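You operate a simulated robot arm through the tools that you are given. There is no shell and no other tool. Be economical: measure what you need, move in short steps, check, and stop when the job is done.

You run a simulated robot arm. Do the job below in one go: nothing can be reset, and whatever is moved stays where it is left.

TASK
Close the lid of the steel bath. Put the purple-handled stick on the top of the long table between tanks y52 and y54. Put the white bottle marked "Q537" from the top of the long table between tanks y54 and y57 on top of the small cheese there and the white bottle labelled "Q423" on top of the cream curd block there. Push the bands drawer shut. The order is free. Set down upright: white bottle.
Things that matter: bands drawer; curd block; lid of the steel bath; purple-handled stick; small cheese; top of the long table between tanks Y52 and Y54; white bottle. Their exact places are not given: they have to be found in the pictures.

Only the result counts: the job must be done as asked and must still hold three seconds after the hand-in. Knocking over, shifting, dropping, spilling or breaking anything else fails it. A push-on lid holds only when it is set on centred and level and pressed home; a screw cap is set on level and turned clockwise until tight.

THE ROBOT
A 5-joint arm with a three-finger gripper on a trunk, on a base that drives. Base frame: it is fixed to the floor where the robot stands at the start and does not move with it; the origin is under the middle of the robot, x ahead of it, y to its left, z up; the surface under the hand at the start is at about z = 0.872. Units: m, rad, N and s.
With the tool pointing down near the work surface it reaches from about 0.3 to 0.66 m from the robot's upright axis, wherever it stands. Its first joint turns from -2.897 to 2.897 rad. Places, roughly: bands drawer [-3.2, 2.2, 0.7]; curd block [0.75, 2, 0.75]; lid of the steel bath [0.5, -0.1, 1]; purple-handled stick (3x2x18 cm) [0.6, 0.7, 1]; small cheese [1, 2, 0.75]; top of the long table between tanks Y52 and Y54 [0.9, 1.4, 0.8]; white bottle [1, 2, 0.75]. The tool tilts only in the upright plane through the base axis and itself; it spins freely about its own axis. Payload 1.37 kg.
Tool frame: the origin (TCP) lies between the finger pads and is the grasp point; the fingertips stand 0.016 m ahead of it; z points along the fingers, y is the line along which they close. Largest opening 0.101 m; the body of the gripper starts 0.082 m behind the TCP.
Orientation is that of the tool frame in the base frame, as [roll, pitch, yaw] about the fixed x, y, z axes, in that order (R = Rz(yaw) Ry(pitch) Rx(roll)). With the fingers straight down and closing along the base's y, the tool's x points along the base's -x, its y along +y and its z along -z.

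THE INTERFACE
- The arm moves only by the tool apply_moves. Its argument "targets" is a list of rows, each a list of 7 numbers: the turn, a rotation vector about the tool's x, y, z in rad, then the shift along the tool's x, y, z in m, then the closure, from 0 (fully open) to 1 (shut). In form: [[wx, wy, wz, dx, dy, dz, jaw], ...]. A call has 1 to 20 rows; each row is the pose to reach, as a shift and turn from the pose commanded when the call began, along the tool's axes at that moment. Rows are played at 5 a second. More than 0.05 m and 0.15 rad between two rows, or a gripper value outside its range, and nothing of the call is played. A pose out of reach is approached as far as the arm can. The call stops where the force on the tool passes 40 N (or 10 N more than at its start, if that is more) or the arm is blocked; 0.2 s more then pass. Each finger travels about 0.045 m/s and halts on what it meets, pressing with about 26 N; the grip force reading is that of the motor and also rises with nothing between the fingers. The clock runs only during rows and for 0.2 s after the last one: add rows that repeat a pose to give the fingers time. The reply holds the time, the measured pose of the TCP, the force on the tool along the base axes, the opening and the grip force, in the units named above and with some noise, with the torque about the TCP (base axes, N m) and any sound that the robot's microphone picked up.
- Cameras (640 x 400 px; columns grow to the right, rows downward): "scene" is now at [0.0258, 0.1787, 1.5433]; the picture's right is [0.02, -1.00, 0.00], its down [-0.64, -0.01, -0.77] and it looks along [0.77, 0.02, -0.64] (base axes); focal length 263 px, centre (320, 200). "wrist" rides on the gripper at [0.072, 0.02, -0.104] in the tool frame; the picture's right is [-0.26, 0.96, 0.00], its down [-0.76, -0.21, -0.62] and it looks along [-0.60, -0.16, 0.78] (tool axes); focal length 265 px, centre (320, 200).
- get_image(camera): a new picture of that camera. It takes no simulated time.
- move_column(by): slides the trunk up (or, below 0, down) by that many m; the arm and the scene camera ride with it, the base frame stays. It gives what a move gives, with no picture.
- roll_base(legs): drives the robot by 1 to 6 legs, each [ahead, left, turn to the left] in m, m and rad, along the robot's own axes; the way and the turn of a leg run together, so that a leg with both is an arc; at most 1.5 m and 3.142 rad a leg. The arm and the cameras ride along, it lands a little off, and it stops where it bumps. It gives what a move gives.
- pan_tilt(pan, tilt): turns the head with the scene camera to pan (to the left, within 2.705 rad either way) and tilt (down, from -0.506 to 1.204), counted from straight ahead of the robot. It gives what a move gives.
- pixel_to_xyz(camera, pixels): for up to 12 pixels [column, row] of the newest picture of that camera ("zoom" is the newest enlarged one), the place [x, y, z] in the base frame of the surface seen there, good to about 0.002 m. It takes no simulated time.
- enlarge(camera, box): a new picture of the part [left, top, right, bottom] of that camera's present view, enlarged. It takes no simulated time.
- job_done(): hands the job in; it is judged then, once.

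Go step by step. Measure first, check grasps and placings, and put right what went wrong. The budget is 110 turns and 78 pictures, counting those below and the enlarged ones. Unless the task says otherwise, let go and move clear before handing in, and close with one line.

The tools are called as name(argument=value, ...) on one line, values as JSON. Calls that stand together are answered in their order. apply_moves: Moves the arm, as the interface text tells. Its arguments: {"type":"object","properties":{"targets":{"type":"array","items":{"type":"array","items":{"type":"number"}}}},"required":["targets"]} The other tools are called the same way: move_column (by) slides the trunk up or down; roll_base (legs) drives the base; pan_tilt (pan, tilt) turns the head that bears the scene camera; get_image (camera) takes a picture; pixel_to_xyz (camera, pixels) gives the place of the surface under pixels of a picture; enlarge (camera, box) takes an enlarged picture of a part of a camera's view; job_done () hands the job in.

At the start:

```text
time_s: 0.0
eef_pos: [0.3919, 0.0998, 1.2078]
orientation: [-3.14, 0.0, -3.141]
ft_force: [0.2, -1.0, 1.2]
torque: [0.01, -0.01, 0.02]
grip_width: 0.1007
grip_force: 0.1
trunk travel left (down, up): [-0.475, 0.115]
robot x, y, heading: [0.0041, 0.001, -0.002]
head pan, tilt: [0.021, 0.695]
```

scene: 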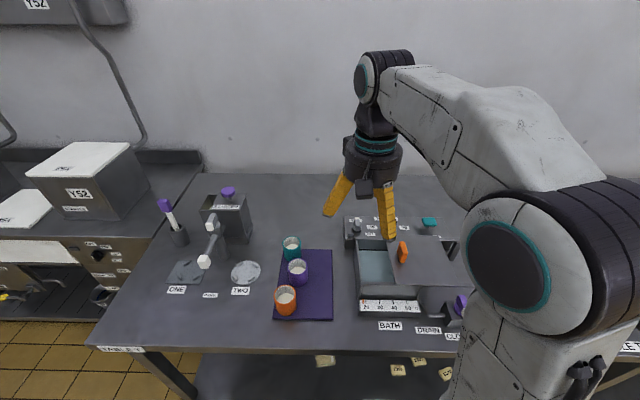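
wrist: 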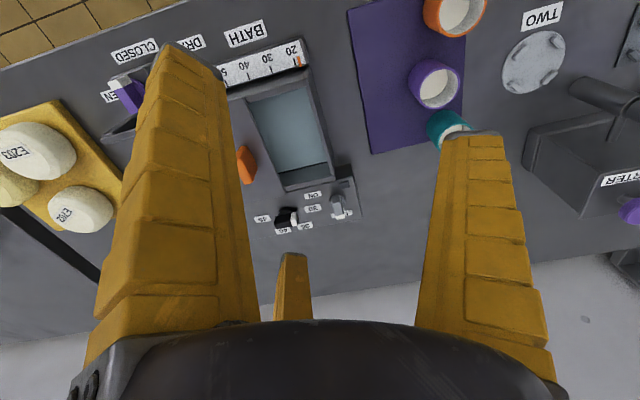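

The scene picture shows the steel bath around (395,265) with an orange knob at (403,250), and a purple-handled stick in a holder at (165,210). I'll enlarge both areas and measure them.

enlarge(camera="scene", box=[330, 180, 490, 350])

enlarge(camera="scene", box=[130, 160, 290, 310])

pixel_to_xyz(camera="scene", pixels=[[403, 250], [375, 270], [430, 265], [385, 240], [165, 205], [180, 237], [172, 222], [355, 255], [440, 280], [375, 305], [430, 222], [200, 170]])

```text
2.35 times, centred on (410, 265) of scene
```

zoom: 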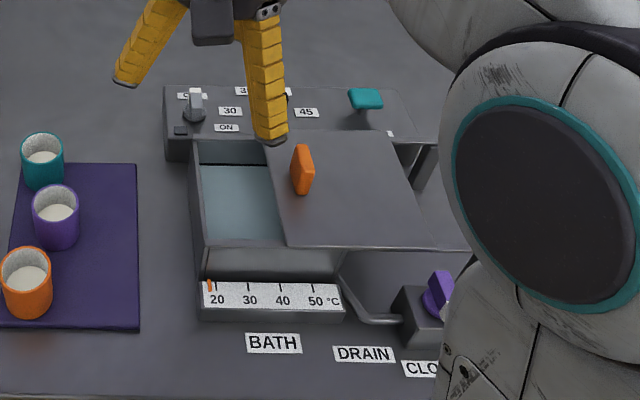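

```text
2.67 times, centred on (210, 235) of scene
```

zoom: 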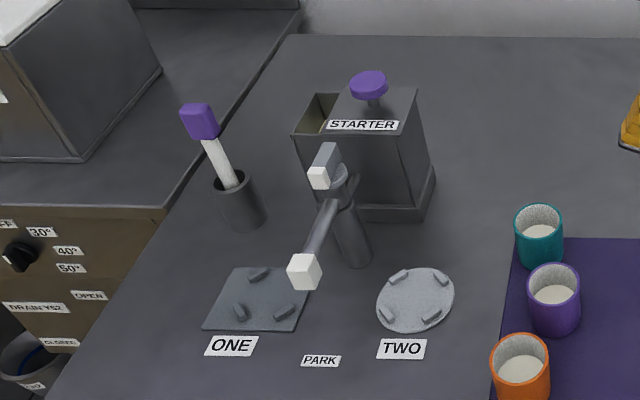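

```text
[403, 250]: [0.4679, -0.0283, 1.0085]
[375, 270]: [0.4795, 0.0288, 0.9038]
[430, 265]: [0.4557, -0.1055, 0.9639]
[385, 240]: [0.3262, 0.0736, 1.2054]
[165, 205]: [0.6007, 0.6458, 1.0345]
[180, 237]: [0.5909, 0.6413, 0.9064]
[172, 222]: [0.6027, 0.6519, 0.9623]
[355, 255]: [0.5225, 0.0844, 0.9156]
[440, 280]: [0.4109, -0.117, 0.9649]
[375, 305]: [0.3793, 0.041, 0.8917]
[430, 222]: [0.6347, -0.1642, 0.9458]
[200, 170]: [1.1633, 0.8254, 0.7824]
```

The bath has a sliding lid with an orange handle standing at about (0.468,-0.028,1.008). I'll measure the lid edges, the rims and the handle.

pixel_to_xyz(camera="scene", pixels=[[398, 281], [387, 250], [362, 281], [357, 248], [402, 245], [406, 247], [400, 252], [404, 260], [455, 282], [425, 240], [364, 264], [409, 256]])

enlarge(camera="wrist", box=[200, 60, 360, 240])

```text
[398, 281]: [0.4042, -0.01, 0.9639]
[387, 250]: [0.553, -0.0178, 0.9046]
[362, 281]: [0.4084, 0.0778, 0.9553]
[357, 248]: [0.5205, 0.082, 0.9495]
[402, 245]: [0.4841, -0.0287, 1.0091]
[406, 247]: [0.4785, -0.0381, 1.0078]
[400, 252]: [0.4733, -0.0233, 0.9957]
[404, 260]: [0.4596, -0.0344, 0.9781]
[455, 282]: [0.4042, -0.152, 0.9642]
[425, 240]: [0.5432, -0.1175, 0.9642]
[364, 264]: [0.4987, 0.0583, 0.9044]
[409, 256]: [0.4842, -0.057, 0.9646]
```

```text
2.22 times, centred on (280, 150) of wrist
```

zoom: 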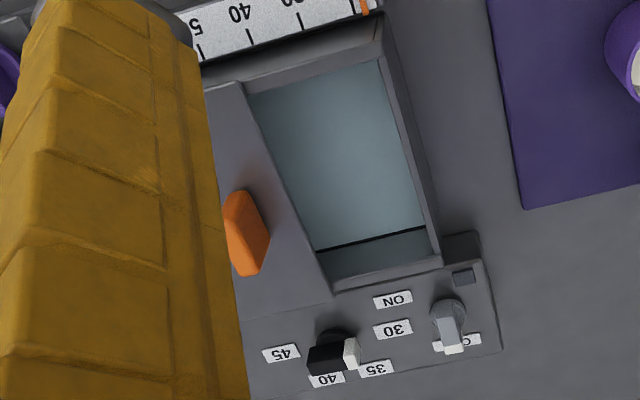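

The orange handle is a thin plate, about x 0.455–0.49 and y -0.023 to -0.040, with its top at z 1.009. The lid's left edge is at y≈-0.010 and the bath's left rim at y≈0.08, so the lid has to slide about 0.09 m in +y. I'll move above the handle.

apply_moves(targets=[[0, 0, 0, -0.016, -0.027, 0.03, 0], [0, 0, 0, -0.032, -0.053, 0.06, 0], [0, 0, 0, -0.048, -0.08, 0.09, 0], [0, 0, 0, -0.064, -0.106, 0.12, 0], [0, 0, 0, -0.08, -0.133, 0.15, 0], [0, 0, 0, -0.08, -0.133, 0.15, 0]])

get_image(camera="wrist")

get_image(camera="scene")

```text
time_s: 1.4
eef_pos: [0.4699, -0.0331, 1.058]
orientation: [3.142, 0.0, -3.141]
ft_force: [-0.7, 0.5, -0.2]
torque: [0.01, 0.02, 0.0]
grip_width: 0.1008
grip_force: 0.1
trunk travel left (down, up): [-0.475, 0.115]
robot x, y, heading: [0.0017, 0.002, 0.001]
head pan, tilt: [0.021, 0.695]
```

```text
72 pictures are left
```

wrist: 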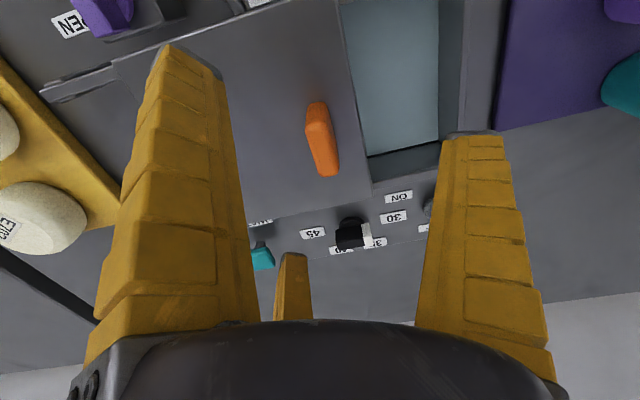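

```text
71 pictures are left
```

scene: 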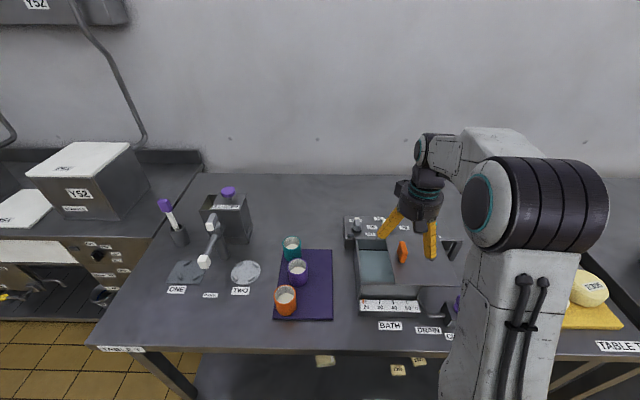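

The handle at (321,140) is centred between the fingers. I'll lower to z≈0.992 and close on it.

apply_moves(targets=[[0, 0, 0, 0, 0, 0.033, 0], [0, 0, 0, 0, 0, 0.066, 0], [0, 0, 0, 0, 0, 0.066, 0.5], [0, 0, 0, 0, 0, 0.066, 1], [0, 0, 0, 0, 0, 0.066, 1], [0, 0, 0, 0, 0, 0.066, 1], [0, 0, 0, 0, 0, 0.066, 1], [0, 0, 0, 0, 0, 0.066, 1]])

```text
time_s: 3.2
eef_pos: [0.4702, -0.0321, 0.9929]
orientation: [3.141, 0.002, 3.141]
ft_force: [2.7, 0.2, 3.9]
torque: [0.12, 0.32, -0.41]
grip_width: 0.0227
grip_force: 28.1
trunk travel left (down, up): [-0.475, 0.115]
robot x, y, heading: [0.0016, -0.0014, 0.002]
head pan, tilt: [0.021, 0.695]
```

The handle is gripped at 0.0227 m opening. Next I'll slide it +y in small steps.

apply_moves(targets=[[0, 0, 0, 0, 0.015, 0, 1], [0, 0, 0, 0, 0.03, 0, 1], [0, 0, 0, 0, 0.045, 0, 1], [0, 0, 0, 0, 0.06, 0, 1], [0, 0, 0, 0, 0.07, 0, 1], [0, 0, 0, 0, 0.078, 0, 1], [0, 0, 0, 0, 0.085, 0, 1], [0, 0, 0, 0, 0.085, 0, 1]])

enlarge(camera="scene", box=[330, 180, 490, 350])

```text
time_s: 5.0
eef_pos: [0.4703, 0.0476, 0.9921]
orientation: [3.137, -0.001, 3.133]
ft_force: [-1.3, -27.2, 9.3]
torque: [-0.12, 0.17, -0.92]
grip_width: 0.0217
grip_force: 28.2
trunk travel left (down, up): [-0.475, 0.115]
robot x, y, heading: [0.0004, -0.0004, 0.001]
head pan, tilt: [0.021, 0.695]
```

```text
2.35 times, centred on (410, 265) of scene
```

zoom: 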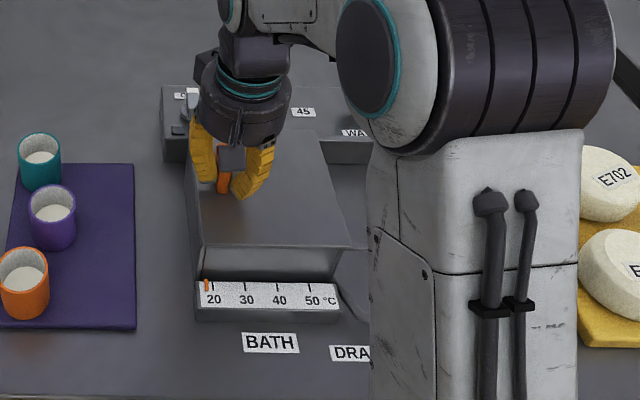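

The force of -27 N shows the lid is against its stop, and the picture shows the bath fully covered. I'll release and rise.

apply_moves(targets=[[0, 0, 0, 0, -0.004, 0, 0.8], [0, 0, 0, 0, -0.004, 0, 0.4], [0, 0, 0, 0, -0.004, 0, 0.2], [0, 0, 0, 0, -0.004, 0, 0.2], [0, 0, 0, 0, -0.004, -0.05, 0.2], [0, 0, 0, 0, -0.004, -0.1, 0.2], [0, 0, 0, 0, -0.004, -0.15, 0.2], [0, 0, 0, 0, -0.004, -0.2, 0.2], [0, 0, 0, 0, -0.004, -0.2, 0.2]])

enlarge(camera="scene", box=[330, 180, 490, 350])

enlarge(camera="scene", box=[140, 180, 220, 260])

```text
time_s: 7.0
eef_pos: [0.4711, 0.0501, 1.1921]
orientation: [3.141, -0.001, -3.141]
ft_force: [0.8, -0.3, 0.0]
torque: [0.01, -0.01, 0.01]
grip_width: 0.0831
grip_force: 1.5
trunk travel left (down, up): [-0.475, 0.115]
robot x, y, heading: [-0.0031, -0.0002, -0.004]
head pan, tilt: [0.021, 0.695]
```

```text
2.35 times, centred on (410, 265) of scene
```

zoom: 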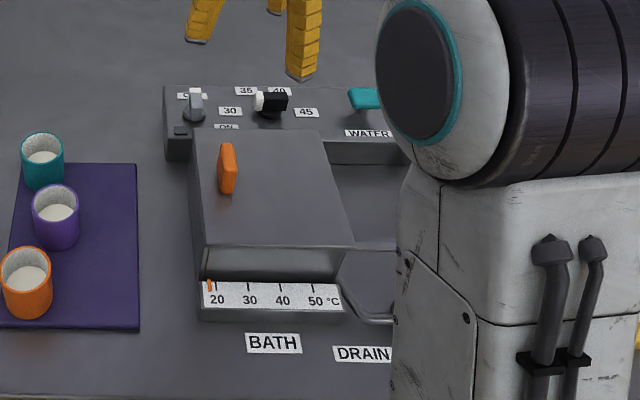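

```text
5.00 times, centred on (180, 220) of scene
```

zoom: 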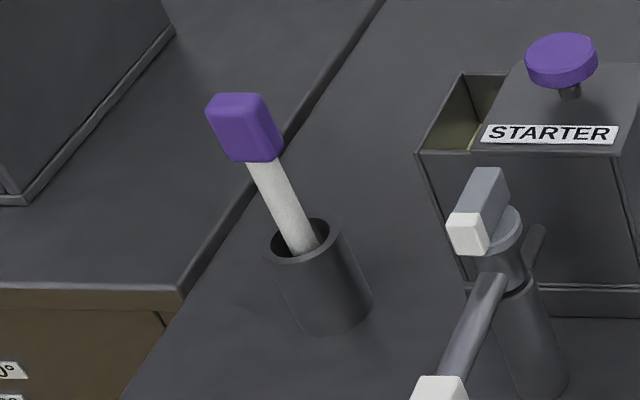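

The lid is closed. Next I'll measure the stick's handle, its shaft and the holder.

pixel_to_xyz(camera="zoom", pixels=[[210, 102], [262, 100], [220, 97], [240, 135], [228, 158], [280, 158], [253, 165], [300, 250], [268, 248], [328, 240], [300, 222], [325, 320]])

pixel_to_xyz(camera="scene", pixels=[[228, 190], [214, 225], [205, 262], [225, 240], [145, 220], [100, 220], [180, 180], [130, 290]])

```text
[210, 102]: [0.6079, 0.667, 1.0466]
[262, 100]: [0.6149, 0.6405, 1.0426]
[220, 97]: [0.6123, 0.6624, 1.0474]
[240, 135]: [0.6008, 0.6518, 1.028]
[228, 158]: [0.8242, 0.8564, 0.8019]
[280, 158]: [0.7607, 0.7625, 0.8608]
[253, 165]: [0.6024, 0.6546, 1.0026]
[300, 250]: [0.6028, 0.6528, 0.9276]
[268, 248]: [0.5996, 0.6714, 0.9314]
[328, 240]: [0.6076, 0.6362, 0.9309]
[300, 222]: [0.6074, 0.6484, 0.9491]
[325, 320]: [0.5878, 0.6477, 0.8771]
```

```text
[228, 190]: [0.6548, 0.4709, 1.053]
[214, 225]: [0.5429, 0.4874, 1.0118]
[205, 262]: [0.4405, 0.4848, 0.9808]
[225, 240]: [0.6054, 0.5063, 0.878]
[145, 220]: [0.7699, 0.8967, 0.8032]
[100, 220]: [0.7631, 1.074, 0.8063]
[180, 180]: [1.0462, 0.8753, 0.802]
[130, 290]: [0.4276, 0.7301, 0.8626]
```

The stick stands upright. Its handle centre is at about (0.61,0.653), z 1.005–1.047, and the holder rim is at z≈0.931. I'll drive left about 0.65 m so it sits in front of the robot, with the arm high (fingertips at 1.176, above everything on the table).

roll_base(legs=[[0, 0.63, 0]])

pan_tilt(pan=0.5, tilt=0.6)

get_image(camera="scene")

```text
time_s: 10.5
eef_pos: [0.4718, 0.6809, 1.1922]
orientation: [-3.141, -0.002, 3.137]
ft_force: [-0.4, 0.5, -0.5]
torque: [-0.02, -0.02, -0.01]
grip_width: 0.083
grip_force: 1.9
trunk travel left (down, up): [-0.475, 0.115]
robot x, y, heading: [0.0005, 0.6333, -0.005]
head pan, tilt: [0.021, 0.695]
```

```text
time_s: 11.4
eef_pos: [0.4729, 0.6794, 1.191]
orientation: [-3.141, 0.001, 3.137]
ft_force: [0.2, -0.7, -0.5]
torque: [0.0, -0.01, -0.02]
grip_width: 0.0829
grip_force: 0.9
trunk travel left (down, up): [-0.475, 0.115]
robot x, y, heading: [-0.0011, 0.6339, -0.007]
head pan, tilt: [0.499, 0.6]
```

```text
67 pictures are left
```

scene: 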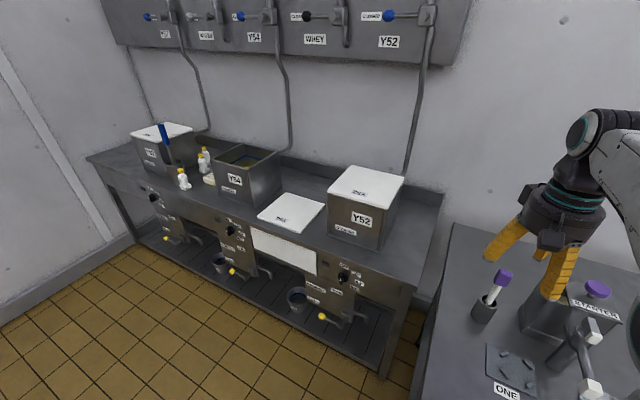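

The long table's stretch between Y52 and Y54 has a white lid on it at (292,212), and the stick is in front of the arm. I'll tilt the tool 45° forward and pre-position behind and above the handle.

apply_moves(targets=[[0, -0.131, 0, 0, -0.005, 0, 0.2], [0, -0.262, 0, -0.005, -0.01, 0.01, 0.2], [0, -0.393, 0, -0.01, -0.015, 0.02, 0.2], [0, -0.524, 0, -0.015, -0.02, 0.03, 0.2], [0, -0.655, 0, -0.02, -0.025, 0.04, 0.2], [0, -0.785, 0, -0.025, -0.026, 0.05, 0.2], [0, -0.785, 0, -0.025, -0.026, 0.05, 0.2]])

get_image(camera="wrist")

enlarge(camera="scene", box=[420, 180, 640, 380])

```text
time_s: 13.1
eef_pos: [0.4977, 0.6381, 1.1417]
orientation: [3.13, 0.785, 3.137]
ft_force: [0.3, 1.3, 0.0]
torque: [0.0, 0.01, 0.0]
grip_width: 0.0826
grip_force: 1.7
out of reach, approached as far as the arm can: row 2, 3, 4, 5, 6, 7
trunk travel left (down, up): [-0.475, 0.115]
robot x, y, heading: [0.0001, 0.6305, -0.008]
head pan, tilt: [0.499, 0.6]
```

```text
66 pictures are left
```

wrist: 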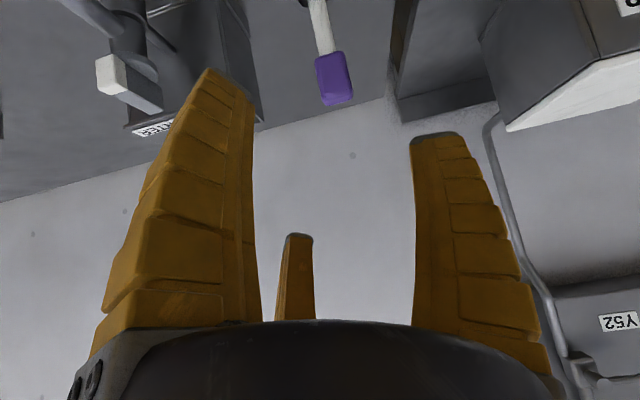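

```text
2.00 times, centred on (530, 280) of scene
```

zoom: 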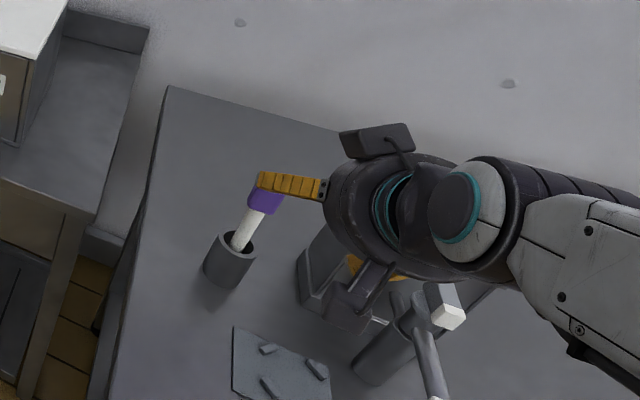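

The tilt plane runs through the robot's axis, so y was pulled to 0.638. I'll shift the base left by 0.022 and then measure the handle in the wrist view.

roll_base(legs=[[0, 0.022, 0.008]])

enlarge(camera="wrist", box=[260, 0, 400, 120])

pixel_to_xyz(camera="wrist", pixels=[[318, 70], [332, 75], [345, 75], [332, 60], [335, 95], [325, 40], [320, 10]])

```text
time_s: 13.8
eef_pos: [0.4963, 0.6652, 1.1408]
orientation: [3.13, 0.786, -3.134]
ft_force: [0.6, -0.6, -0.2]
torque: [0.01, 0.01, 0.02]
grip_width: 0.0829
grip_force: 1.4
trunk travel left (down, up): [-0.475, 0.115]
robot x, y, heading: [0.002, 0.6524, 0.005]
head pan, tilt: [0.499, 0.6]
```

```text
3.33 times, centred on (330, 60) of wrist
```

zoom: 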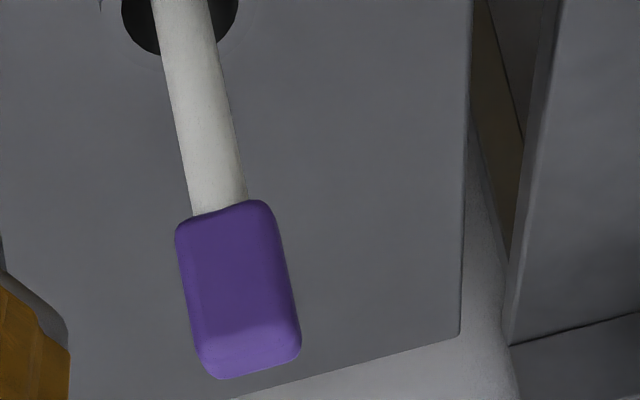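

```text
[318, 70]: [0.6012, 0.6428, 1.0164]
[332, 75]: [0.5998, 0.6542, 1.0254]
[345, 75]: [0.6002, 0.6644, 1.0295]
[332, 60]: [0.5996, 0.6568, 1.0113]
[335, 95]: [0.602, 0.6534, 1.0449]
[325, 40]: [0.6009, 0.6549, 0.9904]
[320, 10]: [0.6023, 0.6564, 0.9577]
```

The handle spans x≈0.600–0.622, is centred at y≈0.654, and runs z 1.005–1.047. I'll advance partway along the tool axis with the y correction and check.

apply_moves(targets=[[0, 0, 0, 0, -0.005, 0.03, 0.2], [0, 0, 0, 0, -0.011, 0.06, 0.2], [0, 0, 0, 0, -0.011, 0.06, 0.2]])

get_image(camera="wrist")

```text
time_s: 14.7
eef_pos: [0.5397, 0.6566, 1.0998]
orientation: [3.14, 0.784, -3.137]
ft_force: [0.0, -0.1, -0.2]
torque: [0.0, 0.01, 0.0]
grip_width: 0.0832
grip_force: 1.7
out of reach, approached as far as the arm can: row 2, 3
trunk travel left (down, up): [-0.475, 0.115]
robot x, y, heading: [0.0018, 0.6521, 0.007]
head pan, tilt: [0.499, 0.6]
```

```text
63 pictures are left
```

wrist: 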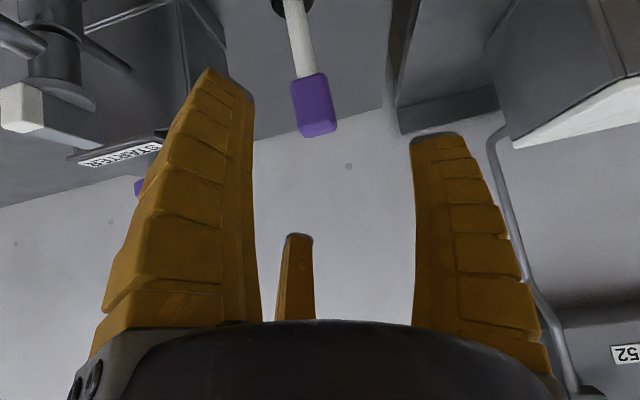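

y is now 0.657 and the handle is between the fingers. I'll advance another 0.096 m along the tool axis, then close.

apply_moves(targets=[[0, 0, 0, 0, -0.002, 0.03, 0.2], [0, 0, 0, 0, -0.002, 0.06, 0.2], [0, 0, 0, 0, -0.002, 0.08, 0.2], [0, 0, 0, 0, -0.002, 0.096, 0.2], [0, 0, 0, 0, -0.002, 0.096, 0.2]])

get_image(camera="wrist")

enlarge(camera="scene", box=[420, 180, 640, 380])

```text
time_s: 15.8
eef_pos: [0.6078, 0.6591, 1.0314]
orientation: [3.138, 0.786, -3.136]
ft_force: [0.6, 0.5, 0.3]
torque: [0.0, -0.01, 0.03]
grip_width: 0.0829
grip_force: 1.8
trunk travel left (down, up): [-0.475, 0.115]
robot x, y, heading: [0.0016, 0.6543, 0.007]
head pan, tilt: [0.499, 0.6]
```

```text
62 pictures are left
```

wrist: 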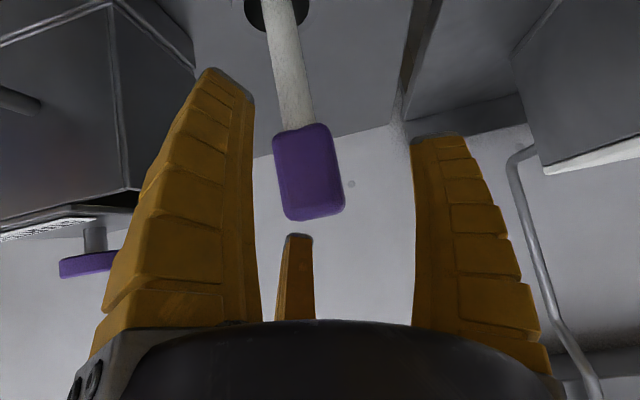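

```text
2.00 times, centred on (530, 280) of scene
```

zoom: 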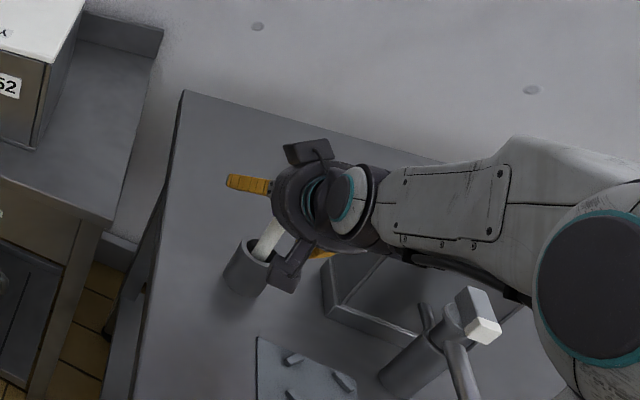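

The TCP is at the handle with a 4 mm offset in y. I'll correct that, close, and lift 0.11 m straight up.

apply_moves(targets=[[0, 0, 0, 0, -0.004, 0, 0.4], [0, 0, 0, 0, -0.004, 0, 0.7], [0, 0, 0, 0, -0.004, 0, 1], [0, 0, 0, 0, -0.004, 0, 1], [0, 0, 0, 0, -0.004, 0, 1], [0, 0, 0, 0, -0.004, 0, 1], [0, 0, 0, 0, -0.004, 0, 1], [0, 0, 0, 0, -0.004, 0, 1]])

```text
time_s: 17.6
eef_pos: [0.6049, 0.6567, 1.0335]
orientation: [3.141, 0.789, -3.135]
ft_force: [-4.8, -0.8, 9.0]
torque: [-0.08, 0.79, -0.04]
grip_width: 0.0403
grip_force: 25.7
out of reach, approached as far as the arm can: row 1, 2, 3, 4, 5, 6, 7, 8
trunk travel left (down, up): [-0.475, 0.115]
robot x, y, heading: [0.0016, 0.6527, 0.005]
head pan, tilt: [0.499, 0.6]
```

The opening is 0.0403 with unexpected forces, so I'll look before lifting.

get_image(camera="wrist")

enlarge(camera="scene", box=[480, 220, 600, 330])

```text
60 pictures are left
```

wrist: 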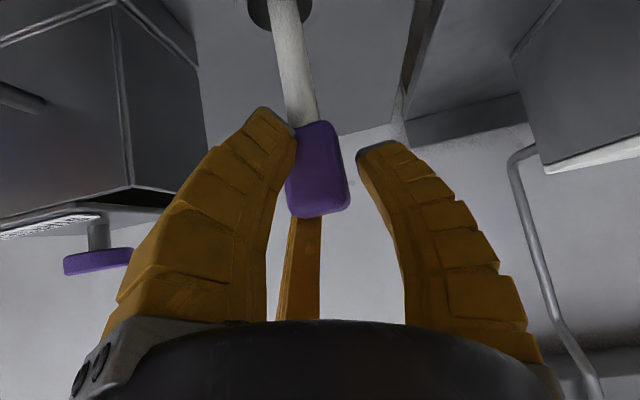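

```text
3.64 times, centred on (540, 275) of scene
```

zoom: 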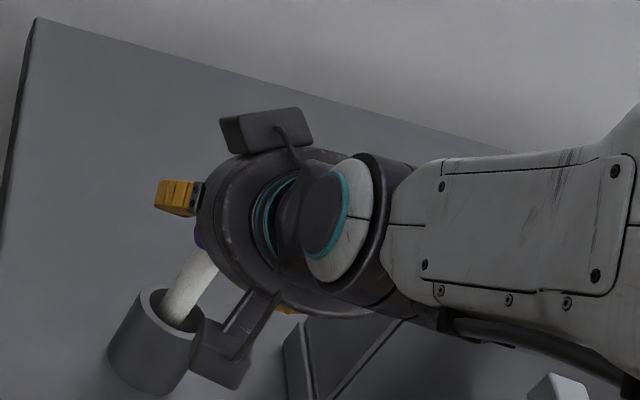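

enlarge(camera="wrist", box=[240, 90, 420, 230])

pixel_to_xyz(camera="zoom", pixels=[[180, 120], [230, 120], [350, 120], [300, 280], [300, 350], [440, 190], [500, 190], [180, 60], [80, 80], [280, 160], [260, 350], [230, 420]])

```text
2.86 times, centred on (330, 160) of wrist
```

zoom: 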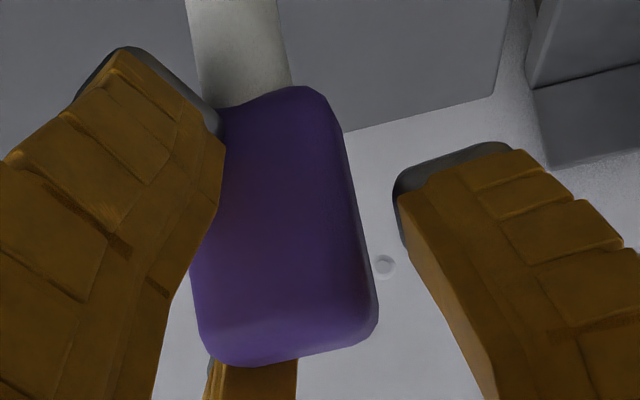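

```text
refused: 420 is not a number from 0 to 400
```

pixel_to_xyz(camera="zoom", pixels=[[200, 120], [215, 145], [240, 120], [340, 140], [300, 280], [370, 300], [410, 185], [420, 210], [130, 60], [280, 160], [260, 375], [220, 340]])

```text
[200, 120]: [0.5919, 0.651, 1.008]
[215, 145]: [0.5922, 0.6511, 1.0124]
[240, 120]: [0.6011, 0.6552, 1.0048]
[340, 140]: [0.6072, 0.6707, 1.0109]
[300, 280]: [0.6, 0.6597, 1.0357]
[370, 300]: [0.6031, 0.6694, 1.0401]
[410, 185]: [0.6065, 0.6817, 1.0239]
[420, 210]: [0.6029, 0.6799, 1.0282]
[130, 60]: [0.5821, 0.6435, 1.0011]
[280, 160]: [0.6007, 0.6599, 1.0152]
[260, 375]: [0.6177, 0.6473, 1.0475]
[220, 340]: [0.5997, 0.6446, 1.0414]
```

Three fingers are visible: the +y finger faces a pair at tool ±x. At 45° the pair wedged on the handle's front and nudged it 5 mm, so this grip is wrong. I'll open, back out along the tool axis, and look at the closed gripper empty to learn its shape.

apply_moves(targets=[[0, 0, 0, 0, 0, 0, 0.5], [0, 0, 0, 0, 0, 0, 0.2], [0, 0, 0, 0, 0, 0, 0.2], [0, 0, 0, 0, 0, -0.03, 0.2], [0, 0, 0, 0, 0, -0.07, 0.2], [0, 0, 0, 0, 0, -0.11, 0.2], [0, 0, 0, 0, 0, -0.15, 0.2], [0, 0, 0, 0, 0, -0.15, 0.6], [0, 0, 0, 0, 0, -0.15, 0.75], [0, 0, 0, 0, 0, -0.15, 0.75], [0, 0, 0, 0, 0, -0.15, 0.75], [0, 0, 0, 0, 0, -0.15, 0.75]])

get_image(camera="wrist")

```text
time_s: 20.2
eef_pos: [0.5015, 0.657, 1.1364]
orientation: [3.138, 0.784, -3.137]
ft_force: [0.7, -1.0, 0.5]
torque: [-0.01, -0.01, 0.0]
grip_width: 0.0301
grip_force: 3.4
trunk travel left (down, up): [-0.475, 0.115]
robot x, y, heading: [0.0015, 0.6523, -0.001]
head pan, tilt: [0.499, 0.6]
```

```text
57 pictures are left
```

wrist: 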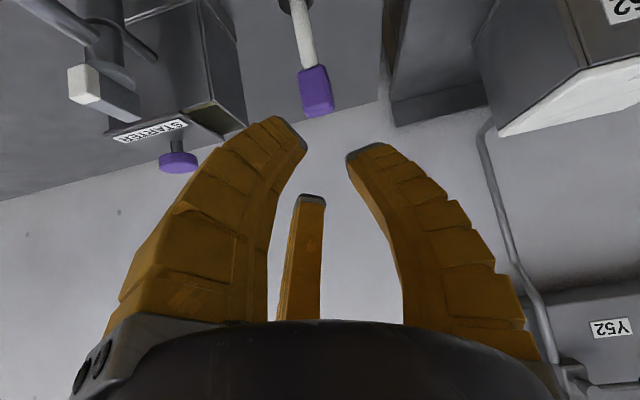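

pixel_to_xyz(camera="wrist", pixels=[[304, 143], [288, 122], [350, 160], [356, 148], [303, 197], [320, 204], [300, 300], [270, 280], [403, 280], [315, 70]])

```text
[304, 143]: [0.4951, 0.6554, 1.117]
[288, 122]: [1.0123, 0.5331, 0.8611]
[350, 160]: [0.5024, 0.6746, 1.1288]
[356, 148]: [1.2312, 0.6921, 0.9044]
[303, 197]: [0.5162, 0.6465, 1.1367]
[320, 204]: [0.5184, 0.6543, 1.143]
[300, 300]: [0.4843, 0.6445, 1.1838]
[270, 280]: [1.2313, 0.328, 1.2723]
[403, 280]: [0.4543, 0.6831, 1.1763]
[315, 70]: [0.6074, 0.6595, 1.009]
```

The gripper behaves like a centring three-jaw chuck: the +y finger against a pair at ±x/-y, with radius ≈ opening/2. The best grip is straight down along the stick with tool y across the handle's thin side. I'll untilt, rise, then spin 90°.

apply_moves(targets=[[0, 0.131, 0, -0.01, 0, -0.01, 0.2], [0, 0.262, 0, -0.02, 0, -0.02, 0.2], [0, 0.393, 0, -0.03, 0, -0.03, 0.2], [0, 0.524, 0, -0.042, 0, -0.042, 0.2], [0, 0.655, 0, -0.042, 0, -0.042, 0.2], [0, 0.785, 0, -0.042, 0, -0.042, 0.2], [0, 0.785, 0, -0.042, 0, -0.042, 0.2]])

apply_moves(targets=[[0, 0, 0.143, 0, 0, 0, 0.2], [0, 0, 0.286, 0, 0, 0, 0.2], [0, 0, 0.428, 0, 0, 0, 0.2], [0, 0, 0.571, 0, 0, 0, 0.2], [0, 0, 0.714, 0, 0, 0, 0.2], [0, 0, 0.857, 0, 0, 0, 0.2], [0, 0, 1.0, 0, 0, 0, 0.2], [0, 0, 1.142, 0, 0, 0, 0.2], [0, 0, 1.285, 0, 0, 0, 0.2], [0, 0, 1.428, 0, 0, 0, 0.2], [0, 0, 1.571, 0, 0, 0, 0.2], [0, 0, 1.571, 0, 0, 0, 0.2]])

get_image(camera="wrist")

```text
time_s: 21.9
eef_pos: [0.5024, 0.6555, 1.1981]
orientation: [-3.141, -0.001, -3.126]
ft_force: [-0.2, 0.0, 0.0]
torque: [-0.02, 0.0, 0.02]
grip_width: 0.083
grip_force: 2.0
trunk travel left (down, up): [-0.475, 0.115]
robot x, y, heading: [0.0003, 0.6534, 0.006]
head pan, tilt: [0.499, 0.6]
```

```text
time_s: 24.4
eef_pos: [0.5022, 0.6541, 1.1985]
orientation: [-3.14, -0.002, 1.582]
ft_force: [-0.3, 1.0, 0.3]
torque: [-0.01, -0.01, 0.01]
grip_width: 0.083
grip_force: 1.5
trunk travel left (down, up): [-0.475, 0.115]
robot x, y, heading: [-0.0014, 0.6518, 0.01]
head pan, tilt: [0.499, 0.6]
```

```text
56 pictures are left
```

wrist: 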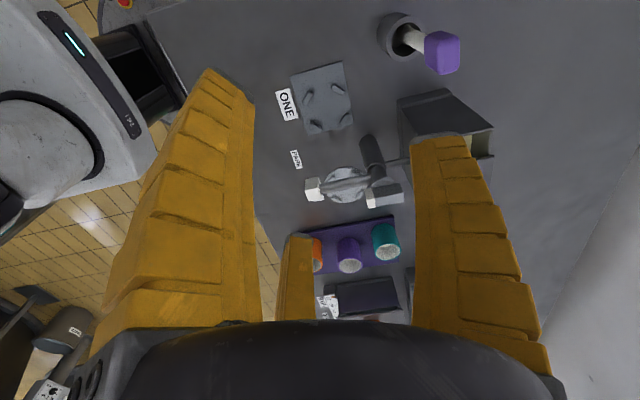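

The tool's y now points along base +x and the camera sits on the +y side. I'll measure the handle at (442,52).

enlarge(camera="wrist", box=[370, 0, 480, 90])

pixel_to_xyz(camera="wrist", pixels=[[430, 60], [430, 38], [452, 38], [456, 65], [442, 50], [442, 69], [427, 48], [412, 38], [400, 20], [385, 35], [415, 20], [405, 52]])

```text
4.44 times, centred on (425, 45) of wrist
```

zoom: 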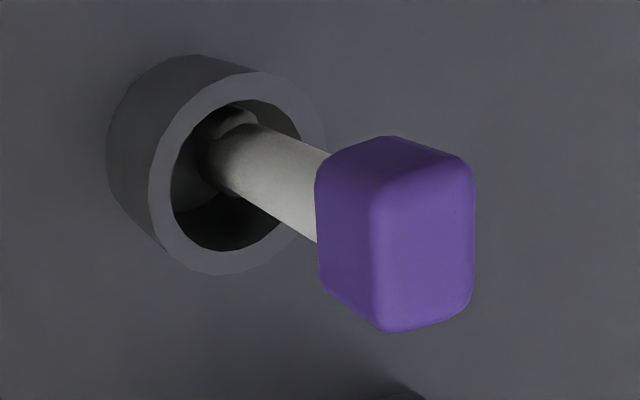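

```text
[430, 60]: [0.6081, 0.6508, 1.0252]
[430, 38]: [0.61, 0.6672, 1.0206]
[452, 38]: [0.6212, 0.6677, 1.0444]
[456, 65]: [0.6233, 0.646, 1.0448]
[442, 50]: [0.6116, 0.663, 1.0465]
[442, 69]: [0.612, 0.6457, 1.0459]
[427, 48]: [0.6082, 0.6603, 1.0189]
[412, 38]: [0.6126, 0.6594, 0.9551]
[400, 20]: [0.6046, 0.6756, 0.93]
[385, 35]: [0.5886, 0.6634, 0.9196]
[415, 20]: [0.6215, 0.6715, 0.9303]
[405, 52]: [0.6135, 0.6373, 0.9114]
```

The handle now spans about x 0.608–0.627 and y 0.644–0.671, with its top at 1.047. I'll move above it and check.

apply_moves(targets=[[0, 0, 0, 0, 0.028, 0.015, 0.2], [0, 0, 0, 0.001, 0.056, 0.03, 0.2], [0, 0, 0, 0.002, 0.084, 0.045, 0.2], [0, 0, 0, 0.003, 0.112, 0.06, 0.2], [0, 0, 0, 0.003, 0.112, 0.09, 0.2], [0, 0, 0, 0.003, 0.112, 0.09, 0.2]])

get_image(camera="wrist")

pixel_to_xyz(camera="wrist", pixels=[[300, 90], [320, 90], [325, 120], [335, 130], [310, 130], [320, 110], [345, 110], [330, 100]])

```text
time_s: 25.9
eef_pos: [0.6052, 0.6596, 1.1042]
orientation: [-3.14, 0.0, 1.585]
ft_force: [0.8, -0.6, -0.2]
torque: [0.01, -0.01, 0.01]
grip_width: 0.0828
grip_force: 1.9
out of reach, approached as far as the arm can: row 3, 4, 5, 6
trunk travel left (down, up): [-0.475, 0.115]
robot x, y, heading: [-0.0024, 0.6523, 0.013]
head pan, tilt: [0.499, 0.6]
```

```text
54 pictures are left
```

wrist: 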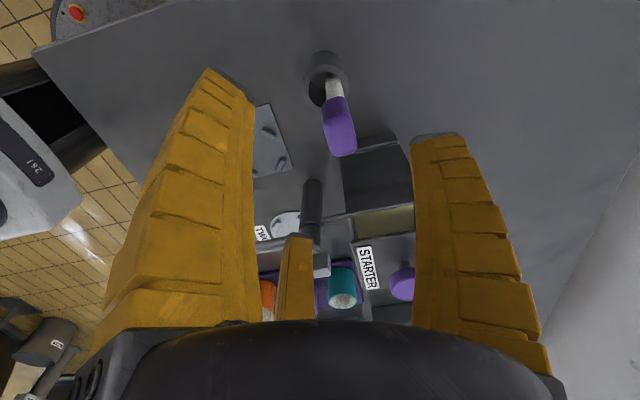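

```text
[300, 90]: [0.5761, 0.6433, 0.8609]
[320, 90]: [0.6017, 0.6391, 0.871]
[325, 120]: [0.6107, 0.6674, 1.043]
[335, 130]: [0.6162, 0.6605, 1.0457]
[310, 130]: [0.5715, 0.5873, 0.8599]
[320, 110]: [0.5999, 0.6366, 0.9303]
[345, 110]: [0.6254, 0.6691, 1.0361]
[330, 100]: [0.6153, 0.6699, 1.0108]
```

The reach was limited to x=0.605 at this height but improves lower down. I'll descend toward z≈1.028, correcting x and y, before closing.

apply_moves(targets=[[0, 0, 0, -0.002, 0.005, 0.02, 0.2], [0, 0, 0, -0.002, 0.01, 0.04, 0.2], [0, 0, 0, -0.002, 0.01, 0.06, 0.2], [0, 0, 0, -0.002, 0.01, 0.076, 0.2], [0, 0, 0, -0.002, 0.01, 0.076, 0.2]])

get_image(camera="wrist")

```text
time_s: 27.1
eef_pos: [0.6112, 0.6575, 1.0848]
orientation: [-3.14, -0.001, 1.585]
ft_force: [-0.5, -0.3, -0.3]
torque: [0.0, -0.01, 0.02]
grip_width: 0.0828
grip_force: 2.0
out of reach, approached as far as the arm can: row 2, 3, 4, 5
trunk travel left (down, up): [-0.475, 0.115]
robot x, y, heading: [0.0026, 0.6539, 0.003]
head pan, tilt: [0.499, 0.6]
```

```text
53 pictures are left
```

wrist: 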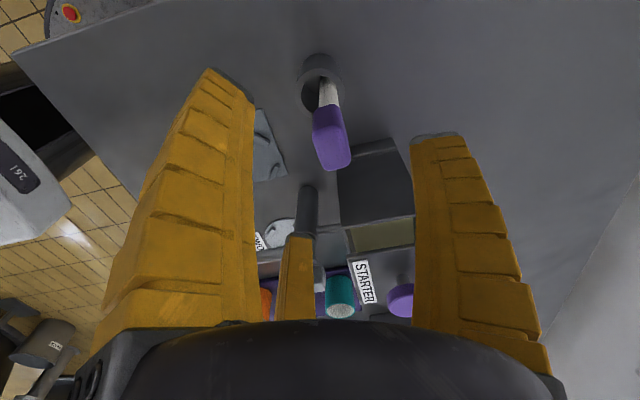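

The arm stalls at z 1.085, so the base needs to be closer. I'll look straight down at the gap to the table.

pan_tilt(pan=0.3, tilt=1.2)

get_image(camera="scene")

pixel_to_xyz(camera="scene", pixels=[[320, 380], [320, 300], [250, 300], [320, 250], [200, 300], [400, 330], [320, 200], [150, 350]])

```text
time_s: 28.1
eef_pos: [0.6119, 0.6584, 1.0849]
orientation: [-3.142, 0.0, 1.586]
ft_force: [-0.1, 0.7, -0.2]
torque: [-0.01, 0.04, 0.02]
grip_width: 0.083
grip_force: 2.0
trunk travel left (down, up): [-0.475, 0.115]
robot x, y, heading: [-0.0002, 0.6545, 0.008]
head pan, tilt: [0.3, 1.201]
```

```text
52 pictures are left
```

scene: 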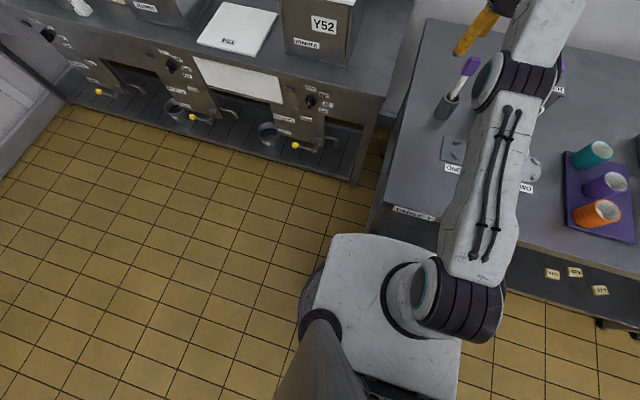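

```text
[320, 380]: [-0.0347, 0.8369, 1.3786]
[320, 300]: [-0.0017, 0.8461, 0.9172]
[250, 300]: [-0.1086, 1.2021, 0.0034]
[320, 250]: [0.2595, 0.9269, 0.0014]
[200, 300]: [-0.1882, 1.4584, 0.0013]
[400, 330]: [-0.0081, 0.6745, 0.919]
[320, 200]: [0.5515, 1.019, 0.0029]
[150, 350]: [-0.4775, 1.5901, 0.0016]
```

pixel_to_xyz(camera="scene", pixels=[[360, 240], [340, 240], [400, 240], [430, 250], [395, 203], [430, 213], [312, 285], [375, 225], [560, 260], [600, 320], [350, 180], [60, 95]])

```text
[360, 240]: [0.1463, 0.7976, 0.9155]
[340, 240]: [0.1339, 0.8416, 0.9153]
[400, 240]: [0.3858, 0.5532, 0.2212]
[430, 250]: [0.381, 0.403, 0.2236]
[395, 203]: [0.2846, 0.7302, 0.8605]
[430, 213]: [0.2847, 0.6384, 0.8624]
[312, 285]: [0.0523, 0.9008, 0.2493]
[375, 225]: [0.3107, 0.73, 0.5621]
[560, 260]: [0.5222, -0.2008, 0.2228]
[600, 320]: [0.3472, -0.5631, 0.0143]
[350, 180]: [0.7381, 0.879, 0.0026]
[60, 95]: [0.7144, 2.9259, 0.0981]
```

The table edge is at x≈0.285 and the carriage front at ≈0.15, so 0.06 m forward is safe. I'll pull the arm back and up first, then drive.

apply_moves(targets=[[0, 0, 0, 0, -0.02, -0.02, 0.2], [0, 0, 0, 0, -0.05, -0.05, 0.2], [0, 0, 0, 0, -0.07, -0.07, 0.2], [0, 0, 0, 0, -0.07, -0.07, 0.2]])

roll_base(legs=[[0.06, 0, 0]])

get_image(camera="wrist")

pixel_to_xyz(camera="wrist", pixels=[[320, 100], [330, 100], [340, 100], [350, 110], [360, 100], [370, 100]])

```text
time_s: 29.1
eef_pos: [0.5402, 0.6578, 1.1543]
orientation: [3.141, 0.0, 1.583]
ft_force: [-0.7, 1.1, 0.5]
torque: [0.01, -0.08, -0.02]
grip_width: 0.083
grip_force: 2.3
out of reach, approached as far as the arm can: row 1
trunk travel left (down, up): [-0.475, 0.115]
robot x, y, heading: [-0.0026, 0.6513, 0.004]
head pan, tilt: [0.3, 1.201]
```

```text
time_s: 30.2
eef_pos: [0.5673, 0.6561, 1.1558]
orientation: [3.136, 0.001, 1.602]
ft_force: [-0.4, -0.8, -0.2]
torque: [0.01, -0.02, 0.03]
grip_width: 0.0827
grip_force: 1.4
trunk travel left (down, up): [-0.475, 0.115]
robot x, y, heading: [0.0264, 0.6416, 0.026]
head pan, tilt: [0.3, 1.201]
stopped in leg 1: the robot was blocked; the commanded pose is now the measured one
```

```text
51 pictures are left
```

wrist: 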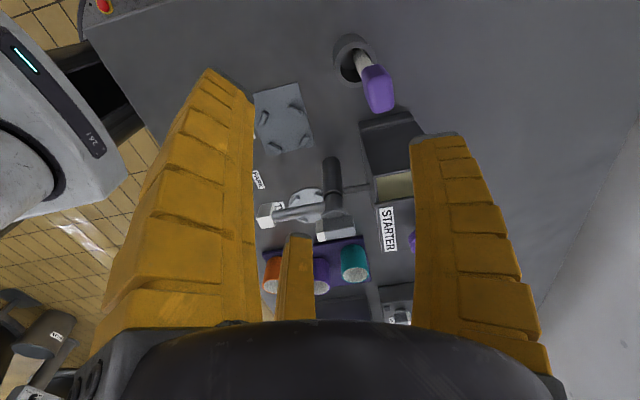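

```text
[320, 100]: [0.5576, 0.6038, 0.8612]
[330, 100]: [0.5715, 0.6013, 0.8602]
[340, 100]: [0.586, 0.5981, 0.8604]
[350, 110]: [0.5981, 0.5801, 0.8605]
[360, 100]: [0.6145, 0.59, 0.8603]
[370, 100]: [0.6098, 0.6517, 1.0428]
```

The base was blocked at x=0.026, which gains 27 mm of reach. I'll re-measure the handle and move above it.

pixel_to_xyz(camera="wrist", pixels=[[372, 90], [388, 80], [393, 104], [375, 108], [382, 95], [366, 80]])

apply_moves(targets=[[0, 0, 0, 0, 0.024, 0.025, 0.2], [0, 0, 0, 0, 0.047, 0.05, 0.2], [0, 0, 0, 0, 0.047, 0.07, 0.2], [0, 0, 0, 0, 0.047, 0.07, 0.2]])

get_image(camera="wrist")

```text
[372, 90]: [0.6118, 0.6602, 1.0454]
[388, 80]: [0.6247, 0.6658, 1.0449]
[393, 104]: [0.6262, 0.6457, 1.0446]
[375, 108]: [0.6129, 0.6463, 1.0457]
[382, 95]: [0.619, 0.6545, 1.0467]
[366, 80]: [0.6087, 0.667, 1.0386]
```

```text
time_s: 31.2
eef_pos: [0.6134, 0.6553, 1.0863]
orientation: [3.137, -0.001, 1.603]
ft_force: [-0.3, -0.9, -0.3]
torque: [0.01, 0.0, 0.0]
grip_width: 0.0829
grip_force: 1.3
trunk travel left (down, up): [-0.475, 0.115]
robot x, y, heading: [0.0267, 0.6442, 0.023]
head pan, tilt: [0.3, 1.201]
```

```text
50 pictures are left
```

wrist: 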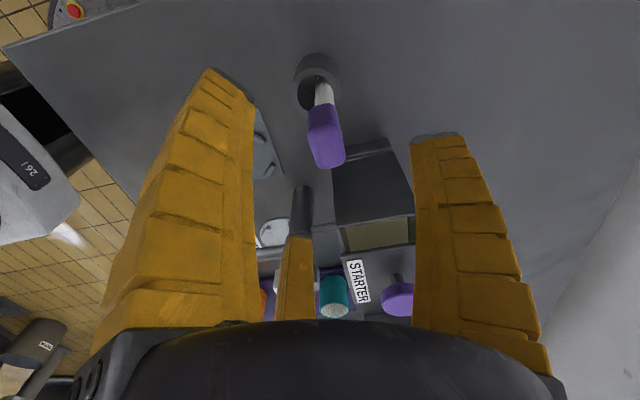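

The pose was reached, and the handle is centred at (0.619,0.656). I'll descend to z≈1.030 and close.

apply_moves(targets=[[0, 0, 0, 0, 0.002, 0.025, 0.2], [0, 0, 0, 0, 0.002, 0.056, 0.2], [0, 0, 0, 0, 0.002, 0.056, 0.2], [0, 0, 0, 0, 0.002, 0.056, 0.5], [0, 0, 0, 0, 0.002, 0.056, 0.7], [0, 0, 0, 0, 0.002, 0.056, 0.85], [0, 0, 0, 0, 0.002, 0.056, 1], [0, 0, 0, 0, 0.002, 0.056, 1], [0, 0, 0, 0, 0.002, 0.056, 1], [0, 0, 0, 0, 0.002, 0.056, 1]])

get_image(camera="wrist")

```text
time_s: 33.4
eef_pos: [0.6166, 0.6569, 1.0312]
orientation: [3.138, -0.001, 1.602]
ft_force: [-2.0, -0.8, 4.0]
torque: [-0.1, 0.14, -0.01]
grip_width: 0.0253
grip_force: 26.2
trunk travel left (down, up): [-0.475, 0.115]
robot x, y, heading: [0.0239, 0.6413, 0.024]
head pan, tilt: [0.3, 1.201]
```

```text
49 pictures are left
```

wrist: 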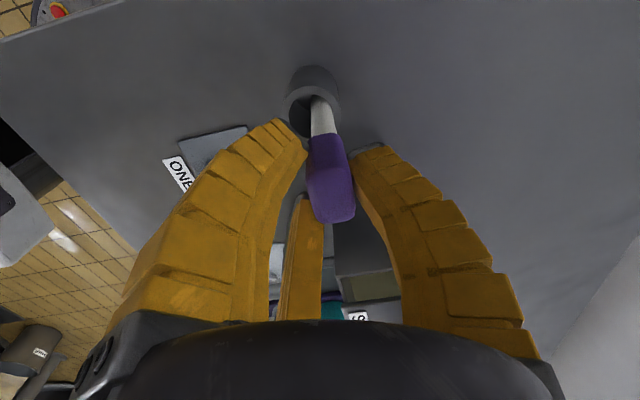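

The opening of 0.0253 matches my prediction for a proper three-point grip. I'll lift straight up with the trunk.

move_column(by=0.11)

get_image(camera="wrist")

```text
time_s: 34.8
eef_pos: [0.6168, 0.6575, 1.1408]
orientation: [3.138, 0.0, 1.6]
ft_force: [0.0, 0.7, -1.0]
torque: [-0.01, 0.0, 0.0]
grip_width: 0.0224
grip_force: 25.8
trunk travel left (down, up): [-0.585, 0.005]
robot x, y, heading: [0.0265, 0.645, 0.018]
head pan, tilt: [0.3, 1.201]
```

```text
48 pictures are left
```

wrist: 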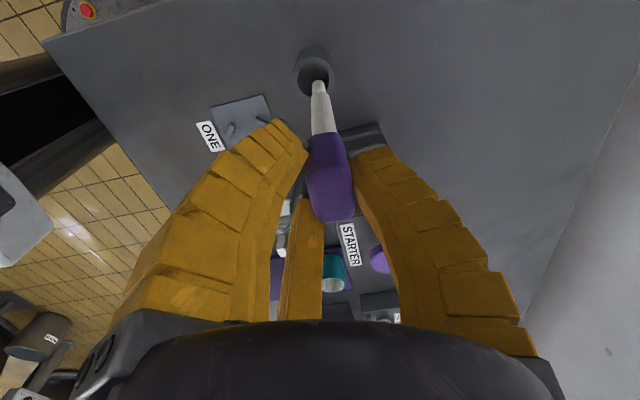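

The stick is out of the holder and held. I'll back off, drive left toward y≈1.4, and look at the destination.

roll_base(legs=[[-0.2, 0, 0], [0, 0.74, -0.02]])

pan_tilt(pan=0.1, tilt=0.75)

get_image(camera="scene")

```text
time_s: 40.1
eef_pos: [0.4056, 1.3923, 1.1401]
orientation: [3.137, -0.001, 1.593]
ft_force: [0.1, -1.3, -0.9]
torque: [-0.01, -0.01, -0.01]
grip_width: 0.0178
grip_force: 25.7
trunk travel left (down, up): [-0.585, 0.005]
robot x, y, heading: [-0.1843, 1.3875, 0.01]
head pan, tilt: [0.3, 1.201]
```

```text
time_s: 41.0
eef_pos: [0.4054, 1.3933, 1.1385]
orientation: [3.139, -0.002, 1.592]
ft_force: [0.2, 0.5, -1.1]
torque: [0.01, 0.01, 0.01]
grip_width: 0.0175
grip_force: 26.1
trunk travel left (down, up): [-0.585, 0.005]
robot x, y, heading: [-0.1857, 1.386, 0.01]
head pan, tilt: [0.099, 0.75]
```

```text
47 pictures are left
```

scene: 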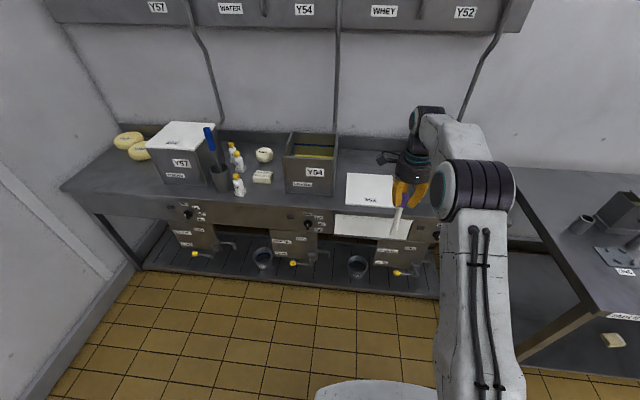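

The grip width is falling (0.025→0.0175), so the stick may be slipping. I'll check the wrist view and the table top.

get_image(camera="wrist")

enlarge(camera="scene", box=[320, 130, 450, 250])

pixel_to_xyz(camera="scene", pixels=[[335, 212], [345, 195], [347, 172], [392, 174], [370, 190], [340, 165], [395, 165], [375, 215], [398, 228], [370, 168], [335, 180], [340, 205]])

```text
46 pictures are left
```

wrist: 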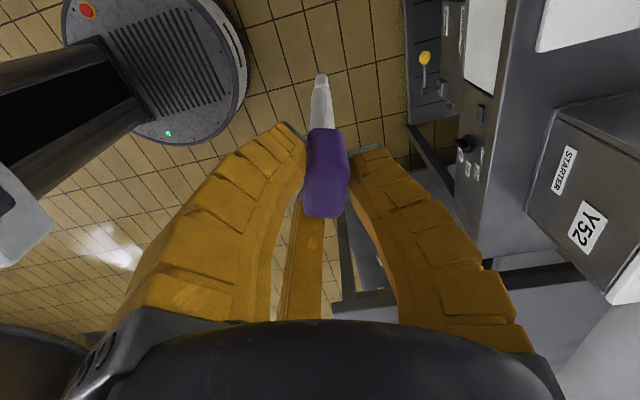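

```text
3.33 times, centred on (385, 190) of scene
```

zoom: 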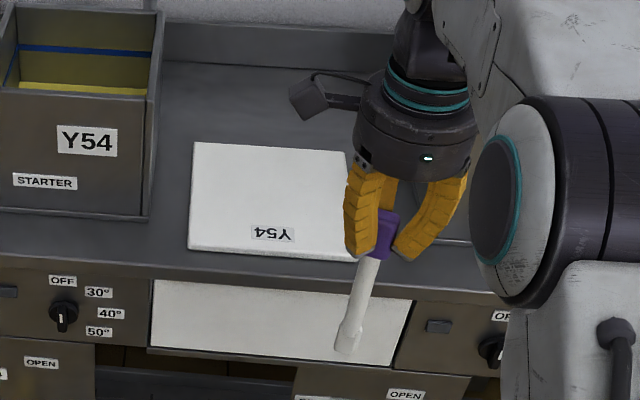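

```text
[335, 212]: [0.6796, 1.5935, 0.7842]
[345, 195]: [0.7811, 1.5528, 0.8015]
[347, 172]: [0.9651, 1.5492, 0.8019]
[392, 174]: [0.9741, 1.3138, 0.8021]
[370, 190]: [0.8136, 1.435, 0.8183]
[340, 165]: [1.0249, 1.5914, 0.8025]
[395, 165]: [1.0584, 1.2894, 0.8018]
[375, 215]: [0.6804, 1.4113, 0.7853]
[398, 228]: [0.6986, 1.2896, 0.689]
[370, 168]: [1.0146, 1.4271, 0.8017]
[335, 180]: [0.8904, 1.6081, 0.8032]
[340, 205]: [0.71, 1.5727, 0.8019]
```

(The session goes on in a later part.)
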